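You operate a simulated robot arm through the tools that you are given. There is no shell and no other tool.

You run a simulated robot arm. Do the job below in one go: nothing can be reset, and whatever is moved stays where it is left.

TASK
Seat the brass eyelet in the empty hole and clinch it.
Fine: slide the steel carrier to its stop, work the long red lever, slide the carrier back; press only with the hole under the ram, pinch nothing.

It is judged by the outcome, as a careful person would: the job done as asked, and still so three seconds after it is handed in. It fails if anything else is knocked over, pushed out of place, dropped, spilled or broken.

THE ROBOT
A 7-joint arm with a two-finger parallel gripper, fixed in place. Base frame: the origin is at the foot of the arm, x ahead of it, y to its left, z up. Units: m, degrees, N and s.
With the tool pointing down near the work surface it reaches from about 0.26 to 0.7 m from the base axis. Its first joint turns from -143.0 to 143.0 degrees. Payload 3 kg.
Tool frame: the origin (TCP) lies between the finger pads and is the grasp point; the fingertips stand 0.03 m ahead of it; z points along the fingers, y is the line along which they close. Largest opening 0.11 m; finger width 0.02, thickness 0.01; the body of the gripper, 0.048 by 0.112 m, starts 0.055 m behind the TCP.
Orientation is that of the tool frame in the base frame, as [roll, pitch, yaw] about the fixed x, y, z axes, in that order (R = Rz(yaw) Ry(pitch) Rx(roll)). With the fingers straight down and closing along the base's y, the tool's x points along the base's -x, its y along +y and its z along -z.

THE INTERFACE
- The arm moves only by the tool arm_command. Its argument "increments" is text: rows parted by semicolons, each of 7 numbers parted by spaces: the shift along the base's x, y, z in units of 25 mm (1.0 is 25 mm), then the turn, a rotation vector about the base's x, y, z in units of 8 degrees (1.0 is 8 degrees), then the opening, from 0 (shut) to 1 (fully open). In form: x y z rx ry rz hand; .... A call has 1 to 20 rows; each row shifts and turns the commanded pose from where the row before left it. A call with a number of a shift or a turn outside -1 to 1 is refused whole. Each row takes 0.2 s and may step no farther than 0.05 m and 8.6 degrees from the row before; otherwise, or with a gripper value out of range, the whole call is refused. A pose out of reach is approached as far as the arm can. The call stops where the force on the tool passes 70 N (or 10 N more than at its start, if that is more) or the arm is blocked; 0.2 s more then pass. Each finger travels about 0.108 m/s and halts on what it meets, pressing with about 21 N; the grip force reading is that of the motor and also rises with nothing between the fingers. The clock runs only during rows and for 0.2 s after the last one: add rows that do not move to give the fingers time. The reply holds the time, the measured pose of the TCP, the force on the tool along the base axes, the opening and the grip force, in the units named above and with some noise, with the torque about the TCP (base axes, N m) and any sound that the robot's microphone picked up.
- Cameras (640 x 400 px; columns grow to the right, rows downward): "scene" is fixed at [0.4002, 0.6502, 1.5899]; the picture's right is [-0.79, -0.61, 0.00], its down [-0.37, 0.48, -0.80] and it looks along [0.49, -0.63, -0.60] (base axes); focal length 310 px, centre (320, 200). "wrist" rides on the gripper at [0.072, 0.017, -0.103] in the tool frame; the picture's right is [-0.23, 0.97, 0.00], its down [-0.76, -0.18, -0.62] and it looks along [-0.61, -0.14, 0.78] (tool axes); focal length 222 px, centre (320, 200). There is no depth. A picture from a camera that has moved, and an enlarged one, comes with that camera's place and axes in the base frame and with its lens.
- camera(camera): a new picture of that camera. It takes no simulated time.
- move_column(by): slides the trunk up (or, below 0, down) by that many m; the arm rides with it, the base frame stays. It gives what a move gives, with no picture.
- close_up(camera, box): a new picture of the part [left, top, right, bottom] of that camera's present view, enlarged. It takes no simulated time.
- close_job(): hands the job in; it is judged then, once.

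Nothing tells you positions but the pictures and the camera data. Unless the task says otherwise, let go and move clear before handing in.

The tools are called after "Request:" as a command line: name --argument value ..., lists and objects as JSON in quotes. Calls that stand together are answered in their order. arm_command: Moves the arm, as the interface text tells. Its arguments: {"type":"object","properties":{"increments":{"type":"string"}},"required":["increments"]} The other tools are called the same way: move_column (by) slides the trunk up or down; camera (camera) takes a picture; close_up (camera, box) takes an enlarged picture of a part of a camera's view; close_job () hands the job in.

At the start:

```text
clock: 0.0
eef_pos: [0.5379, 0.3348, 1.3819]
orientation: [-180.0, 0.1, 180.0]
contact_force: [-0.4, 0.0, 0.3]
wrist_torque: [0.03, 0.0, 0.0]
gripper_width: 0.11
finger_force: 0.0
trunk travel left (down, up): [-0.89, 0.0]
```

scene: 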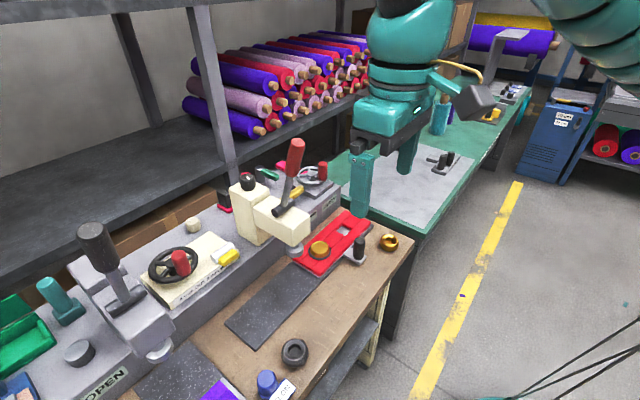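
wrist: 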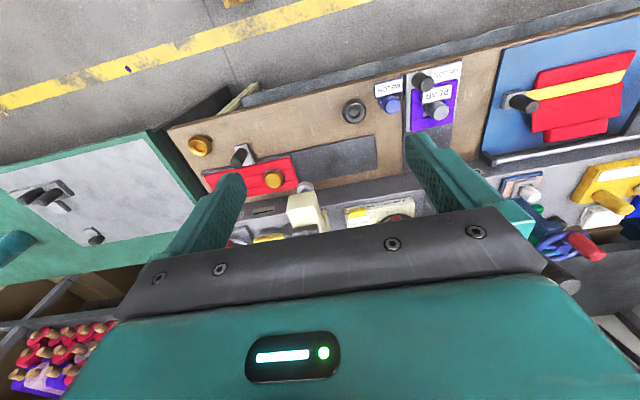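

I see a bench with a cream press that has a red lever, a dark steel carrier plate, a red workpiece and a brass part near the corner. I'll take close-ups to work out the layout before moving.

Request:
close_up --camera "scene" --box '[220, 130, 420, 255]'

Request:
close_up --camera "scene" --box '[200, 220, 420, 400]'

Request:
close_up --camera "wrist" --box '[160, 60, 480, 260]'

```text
3.20 times, centred on (320, 192) of scene
camera zoom: at [0.4002, 0.6502, 1.5899], right [-0.79, -0.61, 0.0], down [-0.37, 0.48, -0.8], along [0.49, -0.63, -0.6], focal length 991 px, centre (320, 224)
```

zoom: 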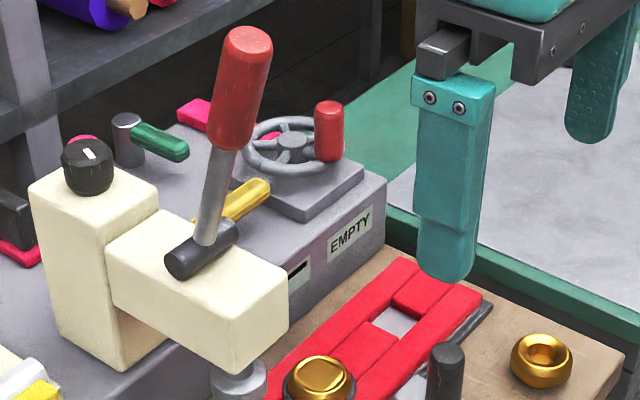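

```text
2.22 times, centred on (310, 310) of scene
camera zoom: at [0.4002, 0.6502, 1.5899], right [-0.79, -0.61, 0.0], down [-0.37, 0.48, -0.8], along [0.49, -0.63, -0.6], focal length 688 px, centre (342, -44)
```

zoom: 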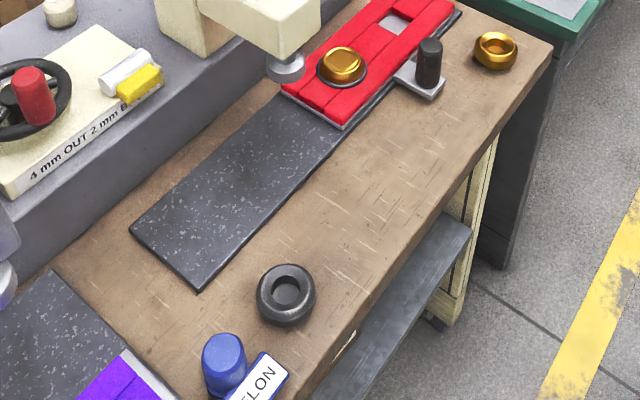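

```text
2.00 times, centred on (320, 160) of wrist
camera zoom: at [0.4652, 0.3519, 1.4865], right [0.23, 0.97, 0.0], down [0.76, -0.18, 0.62], along [0.61, -0.14, -0.78], focal length 444 px, centre (320, 280)
```

zoom: 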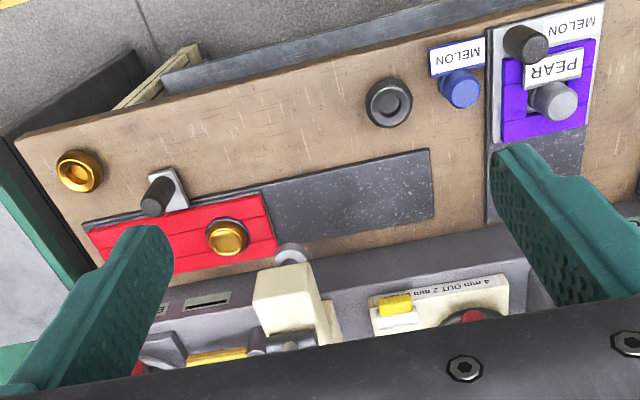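

The work area is a red piece on a steel carrier with a black knob, next to the cream press with its red lever. A loose brass ring lies near the bench corner. I'll zoom in further on each part.

Request:
close_up --camera "scene" --box '[285, 200, 405, 275]'

Request:
close_up --camera "scene" --box '[220, 130, 340, 205]'

Request:
close_up --camera "scene" --box '[220, 190, 340, 265]'

Request:
close_up --camera "scene" --box '[60, 200, 260, 325]'

Request:
close_up --camera "wrist" --box '[180, 110, 340, 210]'

```text
5.33 times, centred on (345, 238) of scene
camera zoom: at [0.4002, 0.6502, 1.5899], right [-0.79, -0.61, 0.0], down [-0.37, 0.48, -0.8], along [0.49, -0.63, -0.6], focal length 1652 px, centre (187, 0)
```

zoom: 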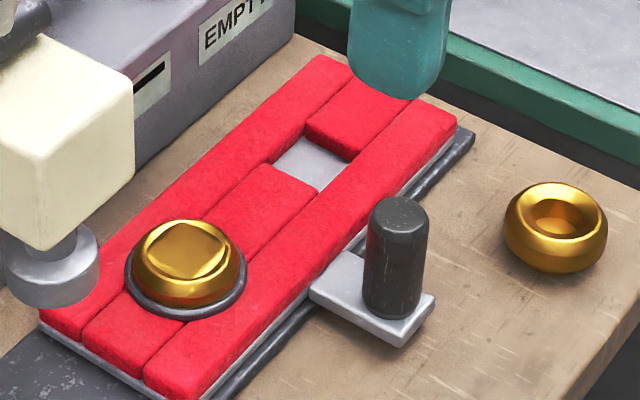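

```text
5.33 times, centred on (280, 168) of scene
camera zoom: at [0.4002, 0.6502, 1.5899], right [-0.79, -0.61, 0.0], down [-0.37, 0.48, -0.8], along [0.49, -0.63, -0.6], focal length 1652 px, centre (533, 373)
```

zoom: 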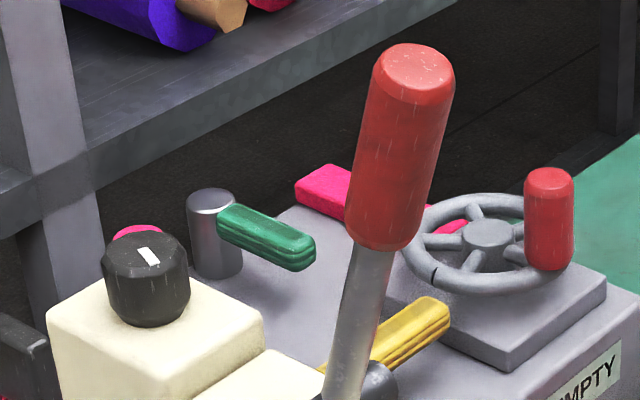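

```text
5.33 times, centred on (280, 228) of scene
camera zoom: at [0.4002, 0.6502, 1.5899], right [-0.79, -0.61, 0.0], down [-0.37, 0.48, -0.8], along [0.49, -0.63, -0.6], focal length 1652 px, centre (533, 53)
```

zoom: 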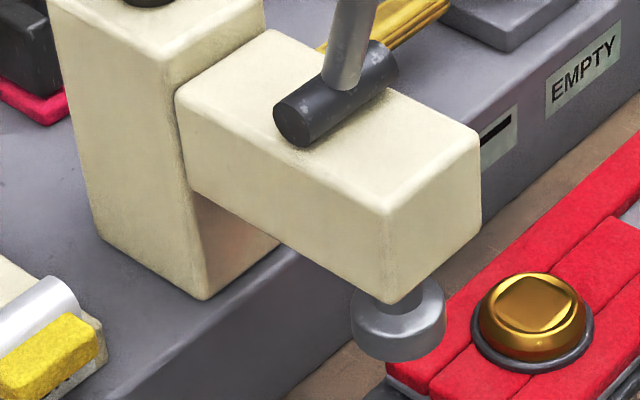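

```text
3.20 times, centred on (160, 262) of scene
camera zoom: at [0.4002, 0.6502, 1.5899], right [-0.79, -0.61, 0.0], down [-0.37, 0.48, -0.8], along [0.49, -0.63, -0.6], focal length 991 px, centre (832, 0)
```

zoom: 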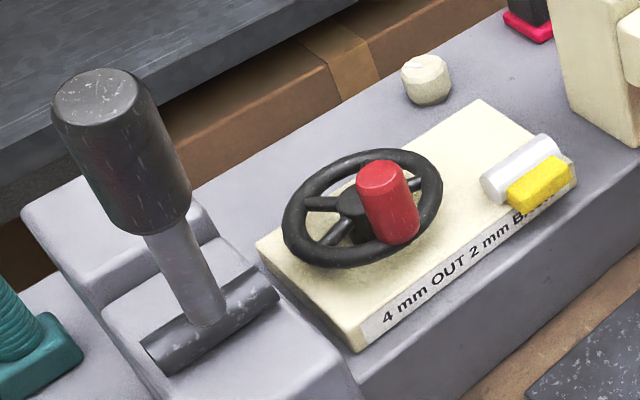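

```text
4.00 times, centred on (260, 160) of wrist
camera zoom: at [0.4652, 0.3519, 1.4865], right [0.23, 0.97, 0.0], down [0.76, -0.18, 0.62], along [0.61, -0.14, -0.78], focal length 888 px, centre (560, 360)
```

zoom: 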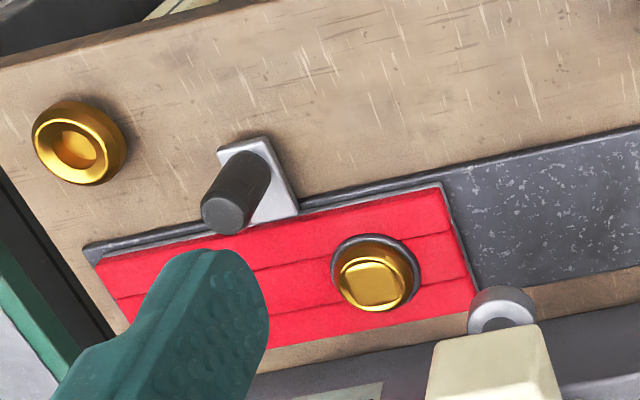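

The loose eyelet looks to be near (0.69, -0.11, 0.81), the carrier knob near (0.72, 0.05, 0.93) and the ram near (0.82, 0.23, 0.97). I'll move in free space above the front of the bench to get nearer wrist views.

Request:
arm_command --increments "0 -1 0 0 0 0 1; 0 -1 0 0 0 0 1; 0 -1 0 0 0 0 1; 0 -1 0 0 0 0 1; 0 -1 0 0 0 0 1; 0 -1 0 0 0 0 1; 0 -1 0 0 0 0 1; 0 -1 0 0 0 0 1; 0 -1 0 0 0 0 1; 0 -1 0 0 0 0 1"

Request:
camera --camera "wrist"

Request:
camera --camera "scene"

```text
clock: 2.2
eef_pos: [0.5777, 0.1604, 1.3394]
orientation: [179.9, 0.0, -179.9]
contact_force: [-0.5, 1.2, 1.3]
wrist_torque: [-0.04, 0.0, -0.02]
gripper_width: 0.1099
finger_force: 0.0
out of reach, approached as far as the arm can: row 1, 2, 3, 4, 5, 6, 7, 8, 9, 10
trunk travel left (down, up): [-0.89, 0.0]
```

```text
taken
camera wrist: at [0.5049, 0.1785, 1.4445], right [0.23, 0.97, 0.0], down [0.76, -0.18, 0.62], along [0.61, -0.14, -0.78], focal length 222 px, centre (320, 200)
```

wrist: 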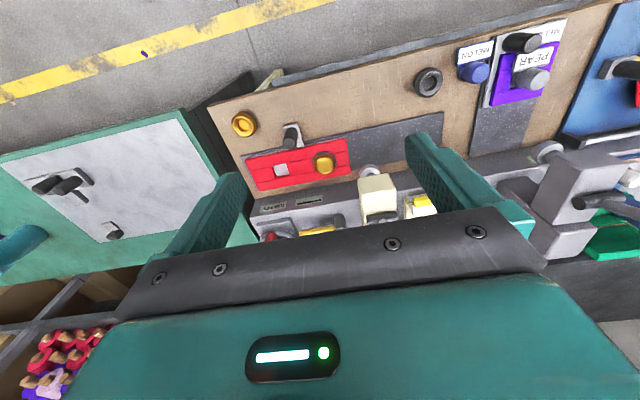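

```text
taken
```

scene: 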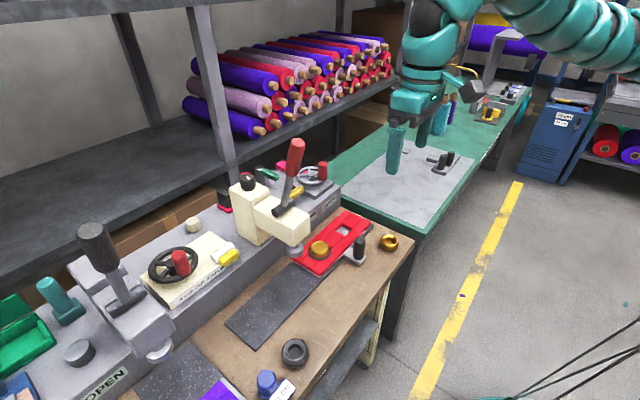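

The tool-down pose is too high for the arm here, so I'll lower the trunk. The TCP stays in front of and above the bench.

Request:
move_column --by -0.2

Request:
camera --camera "wrist"

Request:
camera --camera "scene"

```text
clock: 4.4
eef_pos: [0.5782, 0.1605, 1.1406]
orientation: [179.9, -0.1, 180.0]
contact_force: [-0.5, -0.1, -0.3]
wrist_torque: [0.04, -0.04, -0.01]
gripper_width: 0.1098
finger_force: 0.1
trunk travel left (down, up): [-0.69, 0.2]
```

```text
taken
camera wrist: at [0.5055, 0.177, 1.2446], right [0.23, 0.97, 0.0], down [0.76, -0.18, 0.62], along [0.61, -0.14, -0.78], focal length 222 px, centre (320, 200)
```

wrist: 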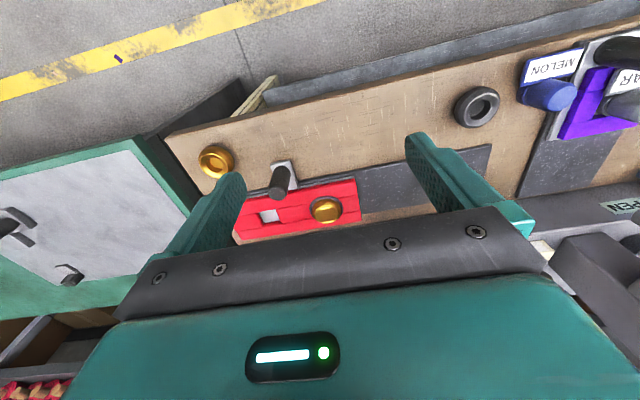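

```text
taken
```

scene: 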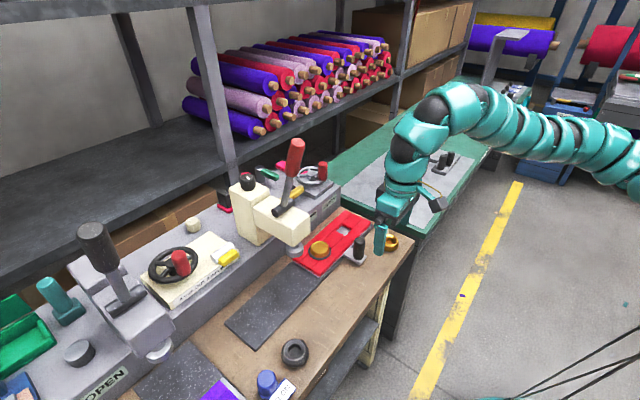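

Request:
close_up --camera "wrist" --box '[180, 120, 380, 245]'

Request:
close_up --camera "wrist" --box '[420, 60, 640, 200]'

```text
3.20 times, centred on (280, 182) of wrist
camera zoom: at [0.5055, 0.177, 1.2446], right [0.23, 0.97, 0.0], down [0.76, -0.18, 0.62], along [0.61, -0.14, -0.78], focal length 711 px, centre (448, 256)
```

zoom: 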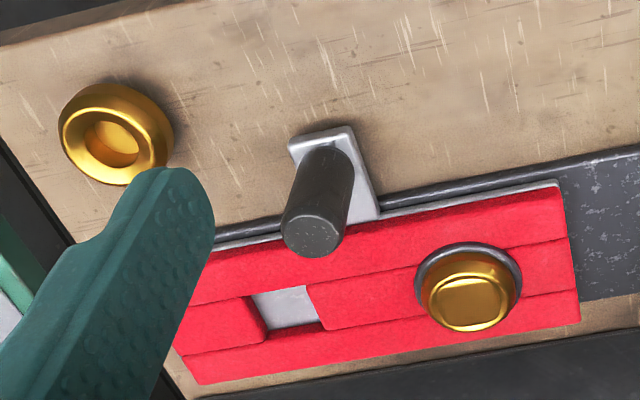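

```text
2.86 times, centred on (530, 130) of wrist
camera zoom: at [0.5055, 0.177, 1.2446], right [0.23, 0.97, 0.0], down [0.76, -0.18, 0.62], along [0.61, -0.14, -0.78], focal length 635 px, centre (-280, 400)
```

zoom: 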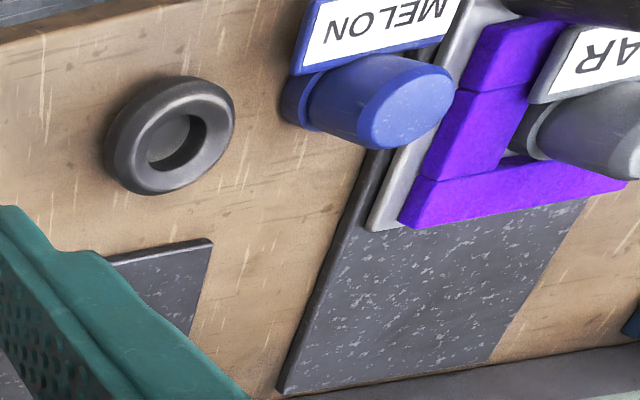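

The loose eyelet is about 65 mm across and the square empty hole is near (0.81, -0.01, 0.88). I'll check how far the arm reaches forward at a safe height over clear bench.

Request:
arm_command --increments "0 -1 0 0 0 0 1; 0 -1 0 0 0 0 1; 0 -1 0 0 0 0 1; 0 -1 0 0 0 0 1; 0 -1 0 0 0 0 1; 0 -1 0 0 0 0 1; 0 -1 0 0 0 0 1; 0 -1 0 0 0 0 1"

Request:
camera --camera "wrist"

Request:
camera --camera "scene"

```text
clock: 6.2
eef_pos: [0.5784, 0.1603, 1.1404]
orientation: [179.9, 0.0, -179.9]
contact_force: [0.1, -0.4, 0.0]
wrist_torque: [-0.01, -0.01, 0.0]
gripper_width: 0.11
finger_force: 0.2
out of reach, approached as far as the arm can: row 1, 2, 3, 4, 5, 6, 7, 8
trunk travel left (down, up): [-0.69, 0.2]
```

```text
taken
camera wrist: at [0.5056, 0.177, 1.2445], right [0.23, 0.97, 0.0], down [0.76, -0.18, 0.62], along [0.61, -0.14, -0.78], focal length 222 px, centre (320, 200)
```

wrist: 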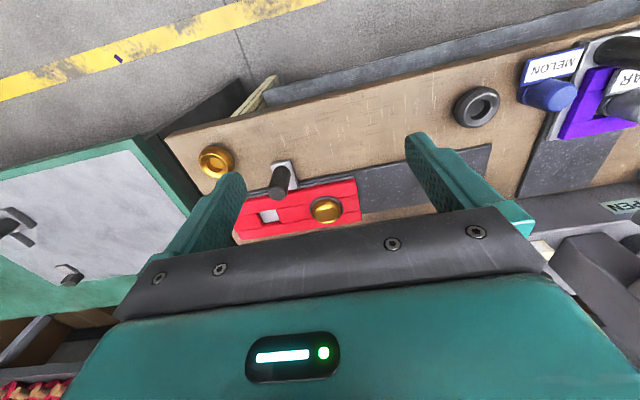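

```text
taken
```

scene: 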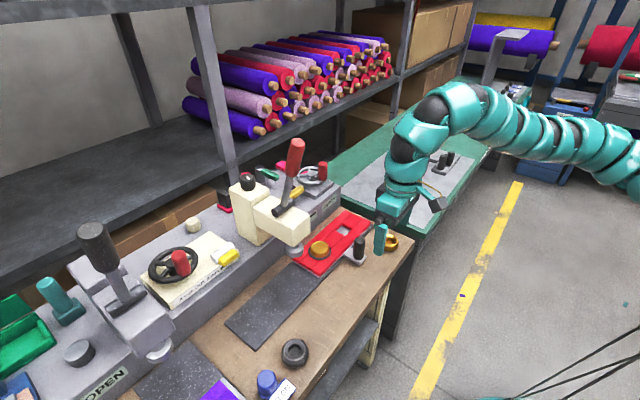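

The arm did not move that way, so I'll test another direction: lowering with the arm over the empty front area. That should show which limit it is at.

Request:
arm_command --increments "0 0 -1 0 0 0 1; 0 0 -1 0 0 0 1"

```text
clock: 6.8
eef_pos: [0.5798, 0.1606, 1.14]
orientation: [179.9, 0.0, -180.0]
contact_force: [-0.5, -0.3, 0.2]
wrist_torque: [-0.01, 0.0, -0.02]
gripper_width: 0.1101
finger_force: 0.0
out of reach, approached as far as the arm can: row 1, 2
trunk travel left (down, up): [-0.69, 0.2]
```

The commanded pose has probably drifted from the measured one. I'll step back in +y to bring them together again.

Request:
arm_command --increments "0 1 0 0 0 0 1; 0 1 0 0 0 0 1; 0 1 0 0 0 0 1; 0 1 0 0 0 0 1"

```text
clock: 7.8
eef_pos: [0.579, 0.2608, 1.1383]
orientation: [179.9, 0.0, 180.0]
contact_force: [-0.7, -0.4, -0.6]
wrist_torque: [0.0, -0.04, -0.01]
gripper_width: 0.1099
finger_force: 0.0
trunk travel left (down, up): [-0.69, 0.2]
```

Reversing works, so the command re-syncs to the measured pose on each call. I'll try some other directions from here, still in free space.

Request:
arm_command --increments "0 0 -1 0 0 0 1; 0 0 -1 0 0 0 1"

Request:
arm_command --increments "0 -1 0 0 0 0 1; 0 -1 0 0 0 0 1; 0 -1 0 0 0 0 1; 0 -1 0 0 0 0 1; 0 -1 0 0 0 0 1; 0 -1 0 0 0 0 1"

```text
clock: 8.4
eef_pos: [0.5785, 0.2593, 1.0903]
orientation: [179.9, 0.0, -180.0]
contact_force: [-0.7, 0.0, -0.3]
wrist_torque: [0.04, -0.05, -0.01]
gripper_width: 0.1098
finger_force: 0.0
trunk travel left (down, up): [-0.69, 0.2]
```

```text
clock: 9.8
eef_pos: [0.5796, 0.1843, 1.0917]
orientation: [179.9, -0.1, 180.0]
contact_force: [-0.2, -1.0, -0.2]
wrist_torque: [0.0, 0.01, -0.02]
gripper_width: 0.1098
finger_force: 0.0
out of reach, approached as far as the arm can: row 4, 5, 6
trunk travel left (down, up): [-0.69, 0.2]
```

Motion toward -y seems stopped by a wrist joint limit. I'll test this by yawing the tool to follow the base rotation while moving in -y.

Request:
arm_command --increments "0 0 0 0 0 -1 1; 0 0 0 0 0 -1 1; 0 0 0 0 0 -1 1; 0 -1 0 0 0 0 1; 0 -1 0 0 0 0 1; 0 -1 0 0 0 0 1"

```text
clock: 11.2
eef_pos: [0.5843, 0.1739, 1.1011]
orientation: [179.9, 0.0, 156.0]
contact_force: [0.0, 0.0, -0.8]
wrist_torque: [-0.01, -0.01, 0.0]
gripper_width: 0.1101
finger_force: 0.0
out of reach, approached as far as the arm can: row 4, 5, 6
trunk travel left (down, up): [-0.69, 0.2]
```

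Request:
arm_command --increments "1 0 0 0 0 0 1; 1 0 0 0 0 0 1; 0 -1 0 0 0 0 1; 0 -1 0 0 0 0 1; 0 -1 0 0 0 0 1"

Request:
camera --camera "scene"

```text
clock: 12.4
eef_pos: [0.6347, 0.0974, 1.1016]
orientation: [180.0, 0.0, 156.1]
contact_force: [0.0, 0.3, 0.0]
wrist_torque: [0.0, 0.04, 0.01]
gripper_width: 0.11
finger_force: 0.0
trunk travel left (down, up): [-0.69, 0.2]
```

```text
taken
```

scene: 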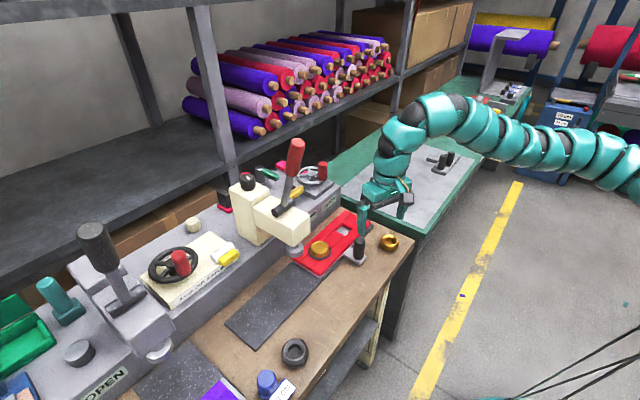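

Moving outward first unlocks -y, so it was an inner-radius limit. I'll restore the yaw and test the outer reach over the open area beside the press.

Request:
arm_command --increments "0 -1 0 0 0 1 1; 0 -1 0 0 0 1 1; 0 -1 0 0 0 1 1; 0 -1 0 0 0 0 1; 0 -1 0 0 0 0 1; 1 0 0 0 0 0 1; 1 0 0 0 0 0 1; 1 0 0 0 0 0 1; 1 0 0 0 0 0 1; 1 0 0 0 0 0 1; 1 0 0 0 0 0 1"

Request:
camera --camera "wrist"

Request:
camera --camera "scene"

```text
clock: 14.8
eef_pos: [0.7801, -0.0099, 1.1143]
orientation: [180.0, 0.0, -179.9]
contact_force: [0.9, 0.3, 0.6]
wrist_torque: [0.01, 0.01, 0.0]
gripper_width: 0.1103
finger_force: 0.0
out of reach, approached as far as the arm can: row 1, 9, 10, 11
trunk travel left (down, up): [-0.69, 0.2]
```

```text
taken
camera wrist: at [0.7076, 0.0061, 1.2185], right [0.23, 0.97, 0.0], down [0.76, -0.18, 0.62], along [0.61, -0.14, -0.78], focal length 222 px, centre (320, 200)
```

wrist: 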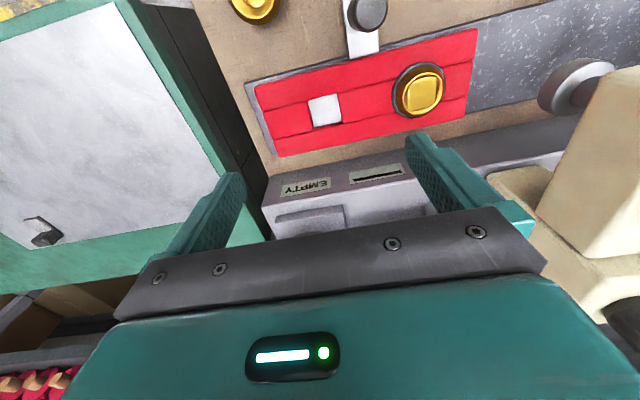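

```text
taken
```

scene: 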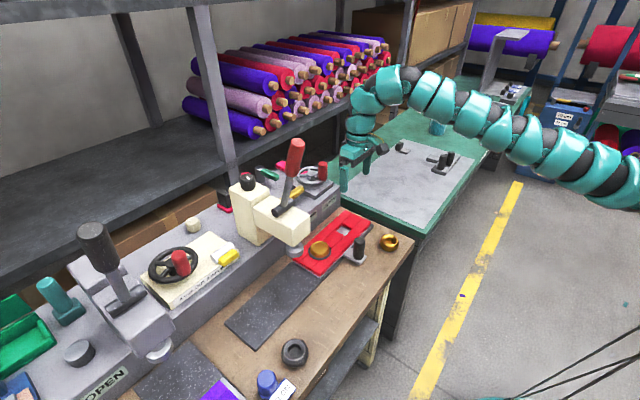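

The tool-down reach is at least 0.78 m here, and this view looks right down on the carrier. I'll zoom in to measure the features.

Request:
close_up --camera "wrist" --box '[220, 0, 480, 162]'

Request:
close_up --camera "wrist" --box '[440, 30, 640, 155]'

Request:
close_up --camera "scene" --box '[220, 130, 420, 255]'

```text
2.46 times, centred on (350, 81) of wrist
camera zoom: at [0.7076, 0.0061, 1.2185], right [0.23, 0.97, 0.0], down [0.76, -0.18, 0.62], along [0.61, -0.14, -0.78], focal length 547 px, centre (246, 493)
```

zoom: 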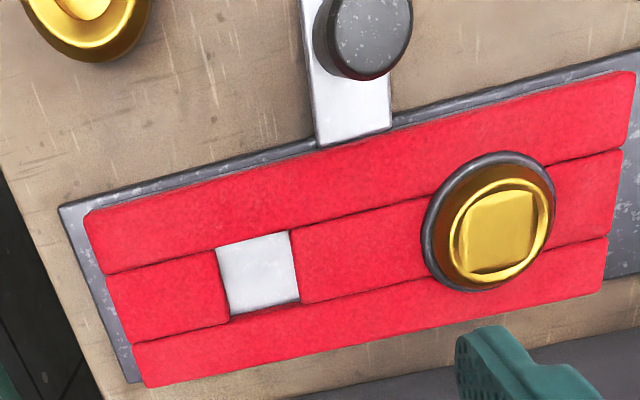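

```text
3.20 times, centred on (540, 92) of wrist
camera zoom: at [0.7076, 0.0061, 1.2185], right [0.23, 0.97, 0.0], down [0.76, -0.18, 0.62], along [0.61, -0.14, -0.78], focal length 711 px, centre (-384, 544)
```

zoom: 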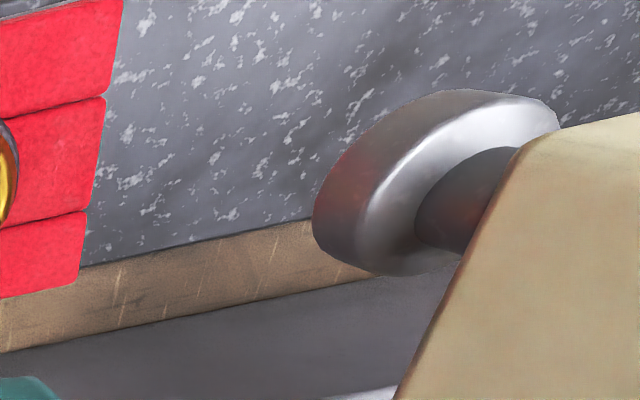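

```text
3.20 times, centred on (320, 192) of scene
camera zoom: at [0.4002, 0.6502, 1.5899], right [-0.79, -0.61, 0.0], down [-0.37, 0.48, -0.8], along [0.49, -0.63, -0.6], focal length 991 px, centre (320, 224)
```

zoom: 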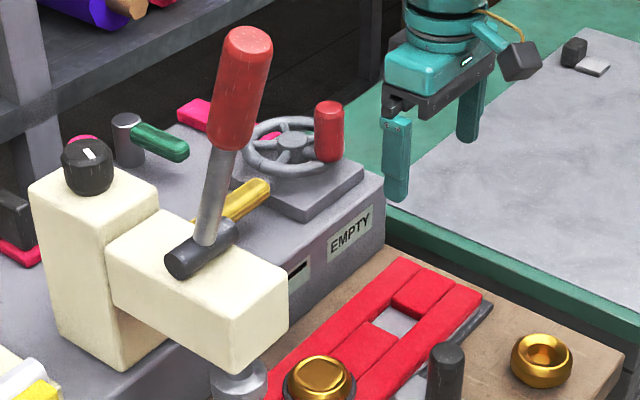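

The empty hole is about 44 mm square, aligned with the base axes and centred near (0.811, -0.010). I'll raise the trunk and lower the arm, for better reach and a closer look at the loose eyelet.

Request:
move_column --by 0.2

Request:
arm_command --increments "-0.6 0 -1 0 0 0 1; -0.6 0 -1 0 0 0 1; -0.6 0 -1 0 0 0 1; -0.6 0 -1 0 0 0 1; -0.6 0 -1 0 0 0 1; -0.6 0 -1 0 0 0 1; -0.7 -0.1 -1 0 0 0 1; -0.7 -0.2 -1 0 0 0 1; -0.7 -0.3 -1 0 0 0 1; -0.7 -0.3 -1 0 0 0 1; -0.7 -0.3 -1 0 0 0 1; -0.7 -0.3 -1 0 0 0 1; -0.7 0 -0.5 0 0 0 1"

Request:
camera --camera "wrist"

Request:
camera --camera "scene"

```text
clock: 16.9
eef_pos: [0.78, -0.0116, 1.3138]
orientation: [179.9, 0.1, -179.9]
contact_force: [-0.6, -0.2, 0.1]
wrist_torque: [-0.01, -0.01, -0.02]
gripper_width: 0.1098
finger_force: 0.0
trunk travel left (down, up): [-0.89, 0.0]
```

```text
clock: 19.7
eef_pos: [0.5731, -0.0468, 0.9996]
orientation: [179.9, 0.1, -179.9]
contact_force: [-0.6, 0.5, -0.2]
wrist_torque: [-0.03, -0.01, 0.0]
gripper_width: 0.1099
finger_force: 0.1
out of reach, approached as far as the arm can: row 7, 8
trunk travel left (down, up): [-0.89, 0.0]
```

```text
taken
camera wrist: at [0.5, -0.0302, 1.1031], right [0.23, 0.97, 0.0], down [0.76, -0.18, 0.62], along [0.61, -0.14, -0.78], focal length 222 px, centre (320, 200)
```

wrist: 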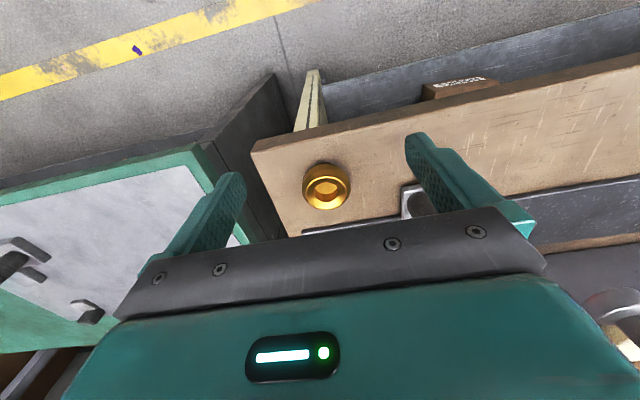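

```text
taken
```

scene: 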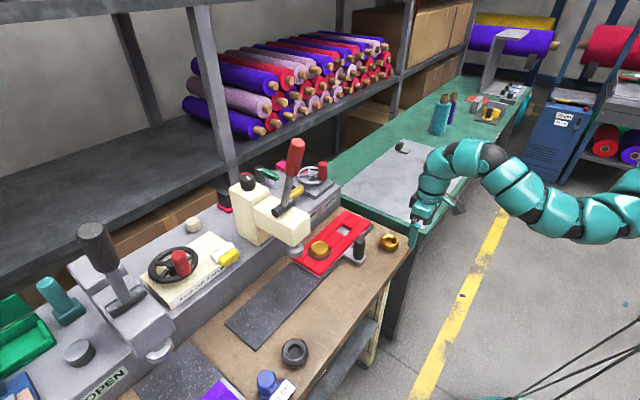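

Request:
close_up --camera "wrist" --box '[240, 120, 400, 220]'

Request:
close_up --camera "scene" --box '[350, 210, 430, 260]'

Request:
close_up --camera "scene" --box '[280, 200, 384, 265]'

```text
4.00 times, centred on (320, 170) of wrist
camera zoom: at [0.5, -0.0302, 1.1031], right [0.23, 0.97, 0.0], down [0.76, -0.18, 0.62], along [0.61, -0.14, -0.78], focal length 888 px, centre (320, 320)
```

zoom: 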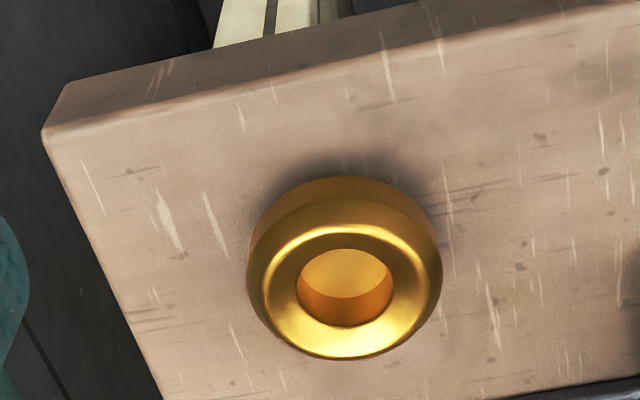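

```text
8.00 times, centred on (390, 235) of scene
camera zoom: at [0.4002, 0.6502, 1.5899], right [-0.79, -0.61, 0.0], down [-0.37, 0.48, -0.8], along [0.49, -0.63, -0.6], focal length 2478 px, centre (-240, -80)
```

zoom: 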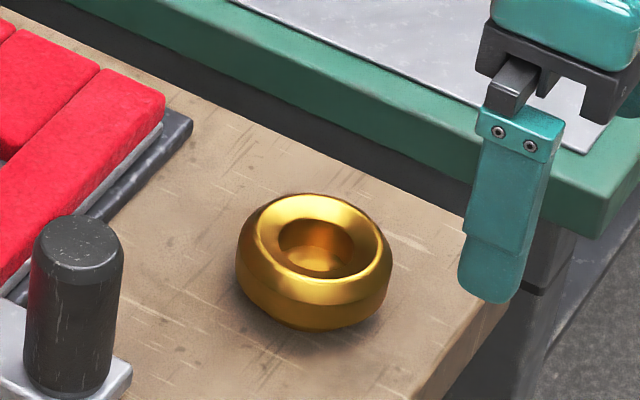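

```text
6.15 times, centred on (332, 232) of scene
camera zoom: at [0.4002, 0.6502, 1.5899], right [-0.79, -0.61, 0.0], down [-0.37, 0.48, -0.8], along [0.49, -0.63, -0.6], focal length 1906 px, centre (246, 0)
```

zoom: 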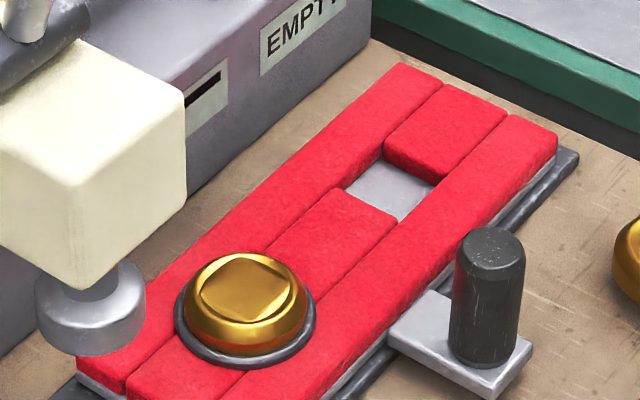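

The eyelet's top rim is near (0.666, -0.060, 0.876), with an outer diameter of about 63 mm. The carrier plate surface is at z≈0.870 and the red top at about 0.884. I'll now test the forward reach at low height over the hole, keeping above everything.

Request:
arm_command --increments "0 0 1 0 0 0 1; 1 0 1 0 0 0 1; 1 0 0 0 0 0 1; 1 0 0 0 0 0 1; 1 0 0 0 0 0 1; 1 0 0 0 0 0 1; 1 0 0 0 0 0 1; 1 0 0 0 0 0 1; 1 0 0 0 0 0 1; 1 0 0 0 0 0 1; 0.6 0.4 0 0 0 0 1"

Request:
camera --camera "wrist"

Request:
camera --camera "scene"

```text
clock: 22.1
eef_pos: [0.7749, -0.0431, 1.0519]
orientation: [180.0, -0.1, -180.0]
contact_force: [0.5, 0.1, -0.3]
wrist_torque: [-0.03, -0.03, 0.0]
gripper_width: 0.1099
finger_force: 0.0
out of reach, approached as far as the arm can: row 10, 11
trunk travel left (down, up): [-0.89, 0.0]
```

```text
taken
camera wrist: at [0.7024, -0.0267, 1.1554], right [0.23, 0.97, 0.0], down [0.76, -0.18, 0.62], along [0.61, -0.14, -0.78], focal length 222 px, centre (320, 200)
```

wrist: 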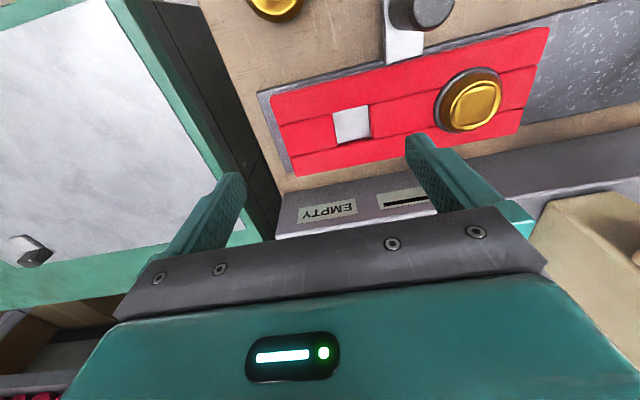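

```text
taken
```

scene: 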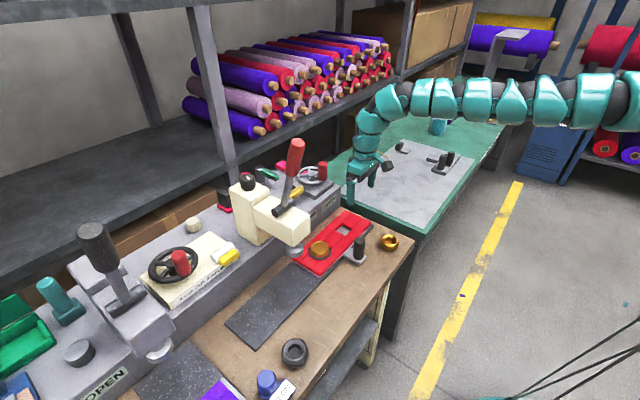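

At this height the tool-down reach ends near 0.776 m and the hole is at x≈0.813, so I'll tilt the fingers forward by 24° for both the pick and the place. I'll back off over the eyelet and tilt there, high above the bench.

Request:
arm_command --increments "-1 0 0 0 0 0 1; -1 0 0 0 -1 0 1; -1 -0.3 0 0 -1 0 1; -1 -0.4 0 0 -1 0 1; -0.4 0 0 0 0 0 1"

Request:
camera --camera "wrist"

Request:
camera --camera "scene"

```text
clock: 23.3
eef_pos: [0.7059, -0.037, 1.0215]
orientation: [179.3, 12.3, -177.7]
contact_force: [-0.6, -1.8, 0.4]
wrist_torque: [0.03, -0.07, 0.02]
gripper_width: 0.11
finger_force: 0.1
out of reach, approached as far as the arm can: row 3, 4
trunk travel left (down, up): [-0.89, 0.0]
```

```text
taken
camera wrist: at [0.6118, -0.0245, 1.1084], right [0.18, 0.98, 0.06], down [0.62, -0.16, 0.77], along [0.76, -0.1, -0.64], focal length 222 px, centre (320, 200)
```

wrist: 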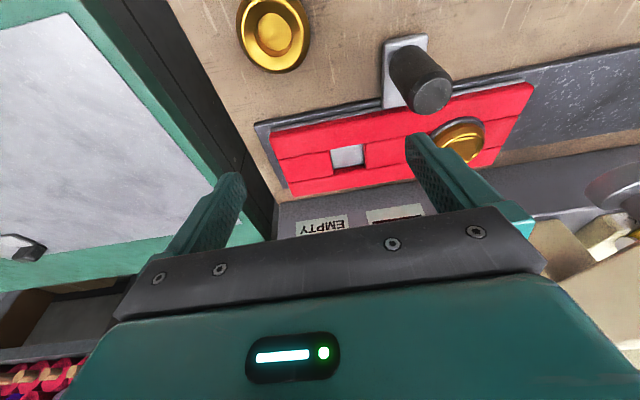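

```text
taken
```

scene: 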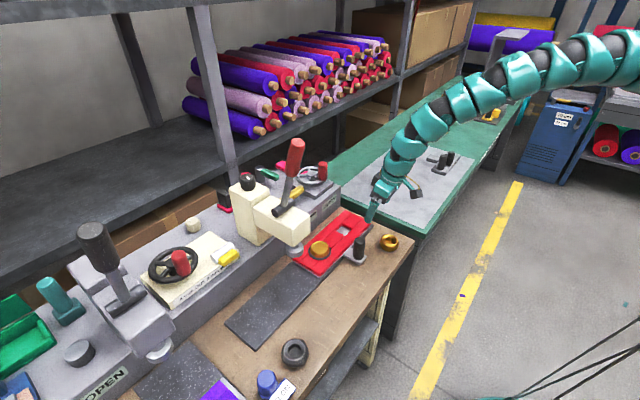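

Request:
arm_command --increments "0 0 1 0 0 0 1; 0 0 1 0 0 0 1; 0 0 1 0 0 0 1; 0 0 1 0 0 0 1; 0 0 1 0 0 0 1; 0 0 1 0 0 0 1"

Request:
move_column --by -0.2

Request:
camera --camera "scene"

```text
clock: 24.7
eef_pos: [0.7427, -0.0224, 1.1581]
orientation: [179.6, 12.0, -177.5]
contact_force: [-0.1, 0.8, -0.3]
wrist_torque: [-0.02, -0.02, 0.01]
gripper_width: 0.1102
finger_force: 0.0
out of reach, approached as far as the arm can: row 2, 3, 4, 5, 6
trunk travel left (down, up): [-0.89, 0.0]
```

```text
clock: 26.9
eef_pos: [0.7431, -0.0236, 0.9583]
orientation: [179.5, 12.0, -177.6]
contact_force: [0.6, -0.6, 0.8]
wrist_torque: [-0.03, -0.02, 0.0]
gripper_width: 0.11
finger_force: 0.0
trunk travel left (down, up): [-0.69, 0.2]
```

```text
taken
```

scene: 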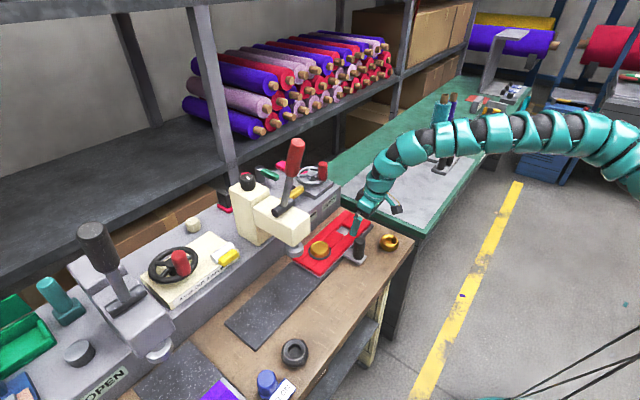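

The TCP is now at (0.743, -0.024, 0.958) with about 12° of tilt, clear above the red piece. I'll try more tilt here to learn the limits.

Request:
arm_command --increments "0 0 0.3 0 -1 0 1; 0 0 0.3 0 -1 0 1"

Request:
camera --camera "scene"

```text
clock: 27.5
eef_pos: [0.7982, -0.0075, 0.9628]
orientation: [-179.6, 28.1, -177.4]
contact_force: [0.3, -0.2, 0.4]
wrist_torque: [0.0, 0.0, 0.0]
gripper_width: 0.1104
finger_force: 0.1
out of reach, approached as far as the arm can: row 1, 2
trunk travel left (down, up): [-0.69, 0.2]
```

```text
taken
```

scene: 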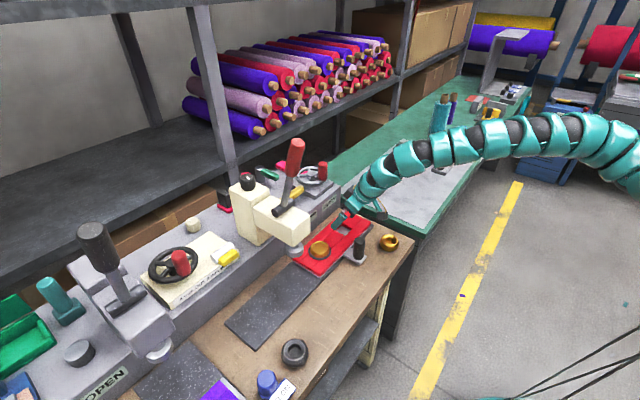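

Request:
arm_command --increments "-1 0 0.3 0 0 0 1; -1 0 0.3 0 0 0 1; -1 0 0 0 0 0 1"

```text
clock: 28.3
eef_pos: [0.7941, 0.0039, 0.9571]
orientation: [-179.7, 27.9, -177.3]
contact_force: [0.0, 0.1, 0.6]
wrist_torque: [-0.02, -0.04, -0.01]
gripper_width: 0.11
finger_force: 0.1
out of reach, approached as far as the arm can: row 1, 2, 3
trunk travel left (down, up): [-0.69, 0.2]
```

I think the arm's wrist flexion is limiting it, and a lower trunk with about 12° of tilt should suit both the pick and the place. I'll lift while reducing tilt, fix the yaw, then lower the trunk to match.

Request:
arm_command --increments "0 0 1 0 0.5 -0.34 1; 0 0 1 0 0.5 0 1; 0 0 1 0 0.5 0 1; 0 0 1 0 0.5 0 1"

```text
clock: 29.3
eef_pos: [0.7941, 0.0047, 1.0573]
orientation: [-179.7, 11.9, 180.0]
contact_force: [0.6, -0.6, -1.1]
wrist_torque: [0.02, 0.01, 0.0]
gripper_width: 0.1099
finger_force: 0.0
trunk travel left (down, up): [-0.69, 0.2]
```

Request:
arm_command --increments "-1 -0.5 0 0 0 0 1; -1 -0.5 0 0 0 0 1; -1 -0.5 0 0 0 0 1; -1 -0.5 0 0 0 0 1; -1 -0.5 0 0 0 0 1"

Request:
camera --camera "wrist"

Request:
camera --camera "scene"

```text
clock: 30.5
eef_pos: [0.7449, -0.0212, 1.0573]
orientation: [-179.8, 12.0, 180.0]
contact_force: [0.1, 0.3, 1.0]
wrist_torque: [-0.01, 0.0, -0.01]
gripper_width: 0.11
finger_force: 0.0
out of reach, approached as far as the arm can: row 3, 4, 5
trunk travel left (down, up): [-0.69, 0.2]
```

```text
taken
camera wrist: at [0.6514, -0.0034, 1.1441], right [0.22, 0.97, 0.04], down [0.62, -0.18, 0.77], along [0.76, -0.15, -0.64], focal length 222 px, centre (320, 200)
```

wrist: 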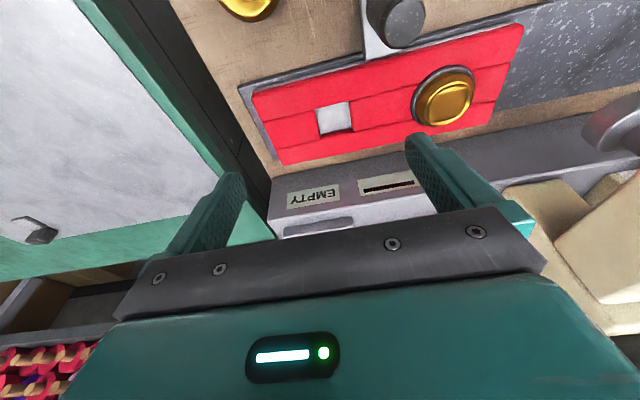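

```text
taken
```

scene: 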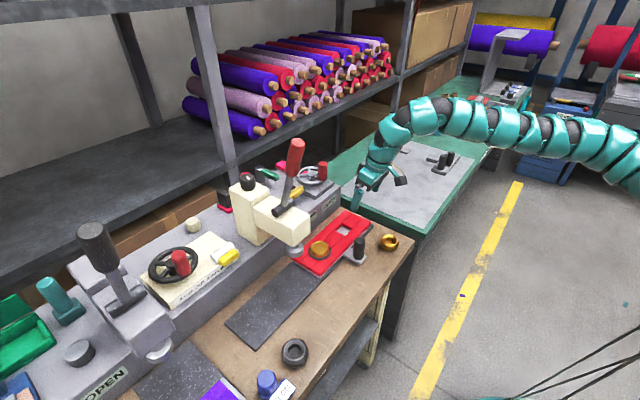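

Request:
arm_command --increments "0 0 0 0 0.75 0 1; 0 0 0 0 0.75 0 1; -1 -0.5 0 0 0 0 1; -1 -0.5 0 0 0 0 1; -1 -0.5 0 0 0 0 1"

```text
clock: 31.7
eef_pos: [0.6946, -0.0473, 1.0573]
orientation: [-179.7, 0.1, 179.9]
contact_force: [0.1, 0.0, -0.5]
wrist_torque: [0.03, 0.02, -0.02]
gripper_width: 0.11
finger_force: 0.1
out of reach, approached as far as the arm can: row 5
trunk travel left (down, up): [-0.69, 0.2]
```

Request:
arm_command --increments "0 0 -1 0 0 0 1; 0 0 -1 0 0 0 1; -1 -0.2 0 0 0 0 1; -1 -0.2 0 0 0 0 1"

```text
clock: 32.7
eef_pos: [0.6944, -0.0456, 1.0325]
orientation: [-179.8, -0.3, 179.8]
contact_force: [-0.7, 0.5, 0.3]
wrist_torque: [0.04, 0.02, 0.02]
gripper_width: 0.11
finger_force: 0.0
out of reach, approached as far as the arm can: row 2, 3, 4
trunk travel left (down, up): [-0.69, 0.2]
```

Request:
arm_command --increments "0 0 0.5 0 0 -1 1; 0 0 0 0 0 -1 1; 0 0 0 0 0 -1 1; 0 0 0 0 0 -1 1; 0 0 -1 0 0 0 1; 0 0 -1 0 0 0 1"

Request:
camera --camera "scene"

```text
clock: 34.1
eef_pos: [0.696, -0.0453, 0.9951]
orientation: [-179.7, 0.1, 147.9]
contact_force: [-0.1, 0.4, -0.2]
wrist_torque: [-0.02, 0.04, -0.01]
gripper_width: 0.1104
finger_force: 0.0
trunk travel left (down, up): [-0.69, 0.2]
```

```text
taken
```

scene: 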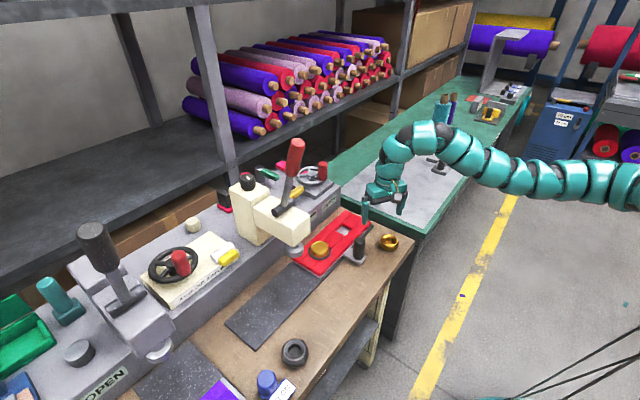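

Yawing the tool to 148° removed the limit, so it was the last joint's range at yaw 180°. I'll test the tool-down reach toward the hole with this yaw, staying above the knob.

Request:
arm_command --increments "1 0.3 0.4 0 0 0 1; 1 0.3 0 0 0 0 1; 1 0.3 0 0 0 0 1; 1 0.3 0 0 0 0 1; 0.7 0.2 0 0 0 0 1"

Request:
camera --camera "wrist"

Request:
camera --camera "scene"

```text
clock: 35.3
eef_pos: [0.7881, -0.0181, 1.0054]
orientation: [-179.8, 0.0, 148.0]
contact_force: [-0.1, 0.6, 0.4]
wrist_torque: [-0.03, 0.01, 0.03]
gripper_width: 0.1101
finger_force: 0.1
out of reach, approached as far as the arm can: row 4, 5
trunk travel left (down, up): [-0.69, 0.2]
```

```text
taken
camera wrist: at [0.7346, 0.0353, 1.1094], right [0.71, 0.71, 0.0], down [0.55, -0.55, 0.62], along [0.44, -0.44, -0.78], focal length 222 px, centre (320, 200)
```

wrist: 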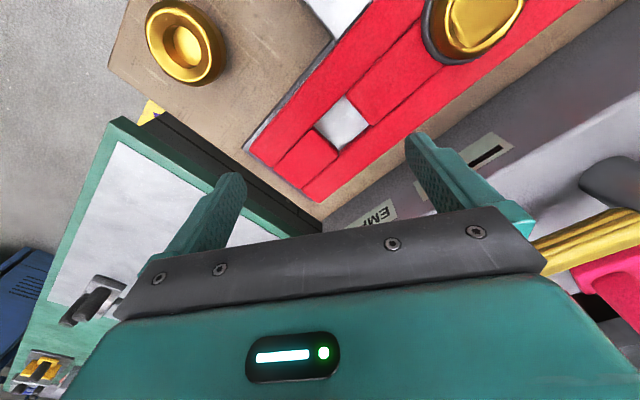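

```text
taken
```

scene: 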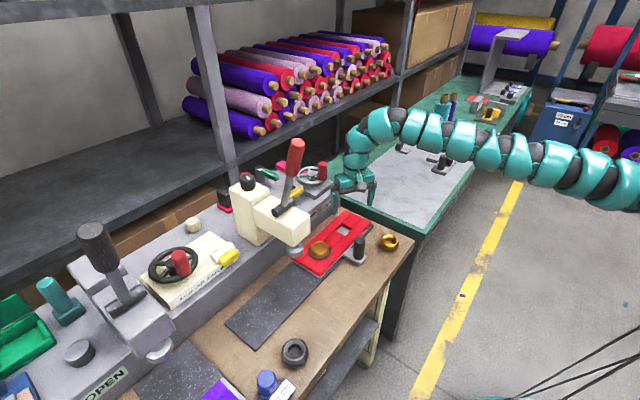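

Request:
close_up --camera "wrist" --box '[220, 0, 540, 200]'

Request:
close_up --camera "wrist" --box '[110, 0, 270, 100]'

```text
2.00 times, centred on (380, 100) of wrist
camera zoom: at [0.7346, 0.0353, 1.1094], right [0.71, 0.71, 0.0], down [0.55, -0.55, 0.62], along [0.44, -0.44, -0.78], focal length 444 px, centre (200, 400)
```

zoom: 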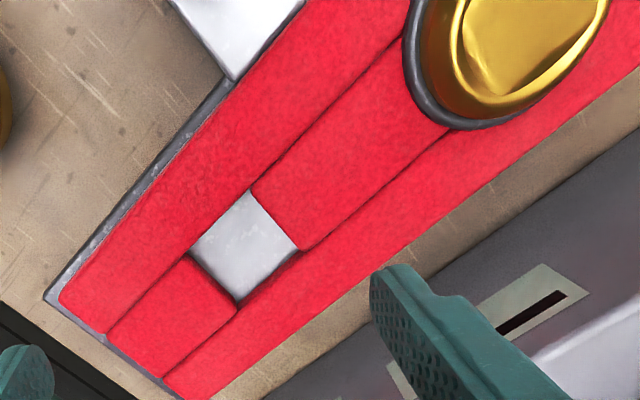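

```text
4.00 times, centred on (190, 50) of wrist
camera zoom: at [0.7346, 0.0353, 1.1094], right [0.71, 0.71, 0.0], down [0.55, -0.55, 0.62], along [0.44, -0.44, -0.78], focal length 888 px, centre (840, 800)
```

zoom: 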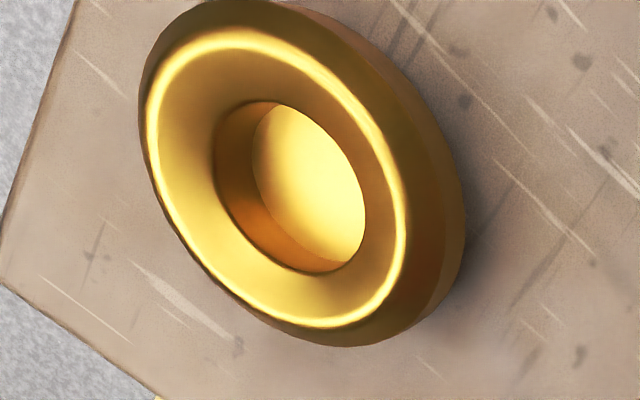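

The empty hole centre agrees between views at (0.813, -0.010). Now I'll go back over the loose eyelet, tilt 12° about the finger-closing axis, and lower the trunk a bit.

Request:
arm_command --increments "-1 -0.3 1 0 0 0 1; -1 -0.3 1 0 0 0 1; -1 -0.3 1 0 0 0 1; -1 -0.4 0.2 0 0 0 1; -0.9 -0.4 0 0 0 0 1; 0 0 0 -0.4 -0.636 0 1; 0 0 0 -0.4 -0.636 0 1"

Request:
move_column --by -0.1

Request:
camera --camera "wrist"

Request:
camera --camera "scene"

```text
clock: 36.9
eef_pos: [0.695, -0.0473, 1.0836]
orientation: [-179.8, 0.0, 147.9]
contact_force: [-0.3, -0.1, 1.0]
wrist_torque: [0.02, -0.05, 0.01]
gripper_width: 0.1099
finger_force: 0.1
out of reach, approached as far as the arm can: row 4, 5, 6, 7
trunk travel left (down, up): [-0.69, 0.2]
```

```text
clock: 38.2
eef_pos: [0.6946, -0.0466, 0.984]
orientation: [-179.8, -0.1, 148.0]
contact_force: [-0.5, 1.0, -0.1]
wrist_torque: [0.02, -0.02, -0.01]
gripper_width: 0.1097
finger_force: 0.0
trunk travel left (down, up): [-0.59, 0.3]
```

```text
taken
camera wrist: at [0.642, 0.0065, 1.0885], right [0.71, 0.7, 0.0], down [0.55, -0.55, 0.62], along [0.44, -0.44, -0.78], focal length 222 px, centre (320, 200)
```

wrist: 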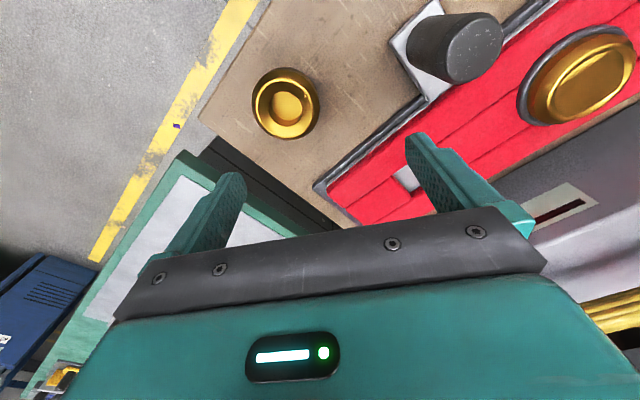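

```text
taken
```

scene: 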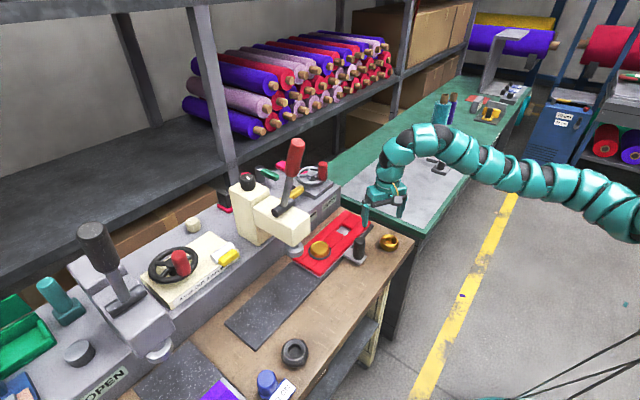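

Request:
move_column --by 0.2

Request:
arm_command --increments "0 0 -1 0 0 0 1; 0 0 -1 0 0 0 1; 0 0 -1 0 0 0 1; 0 0 -1 0 0 0 1; 0 0 -1 0 0 0 1; 0 0 -1 0 0 0 1; 0 0 -1 0 0 0 1; -0.6 -0.25 -0.6 0 0 0 1; -0.6 -0.25 0 0 0 0 1"

Request:
camera --camera "scene"

```text
clock: 40.4
eef_pos: [0.6955, -0.0477, 1.1847]
orientation: [-179.8, 0.0, 148.0]
contact_force: [-0.3, -0.1, 0.2]
wrist_torque: [0.0, 0.0, -0.03]
gripper_width: 0.1101
finger_force: 0.1
trunk travel left (down, up): [-0.79, 0.1]
```

```text
clock: 42.4
eef_pos: [0.6676, -0.0667, 1.0044]
orientation: [-179.7, 0.1, 147.8]
contact_force: [0.3, 0.0, -0.6]
wrist_torque: [0.02, 0.0, 0.03]
gripper_width: 0.11
finger_force: 0.1
out of reach, approached as far as the arm can: row 3
trunk travel left (down, up): [-0.79, 0.1]
```

```text
taken
```

scene: 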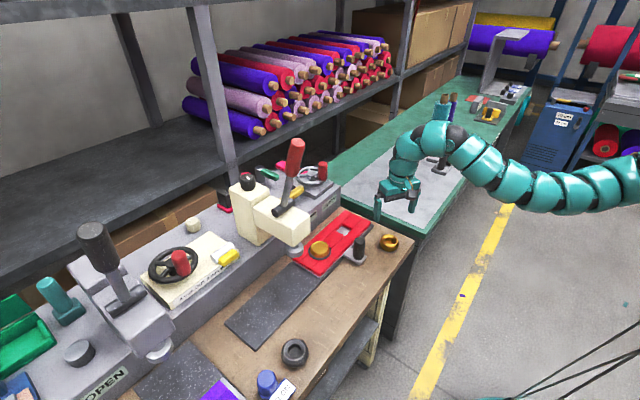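

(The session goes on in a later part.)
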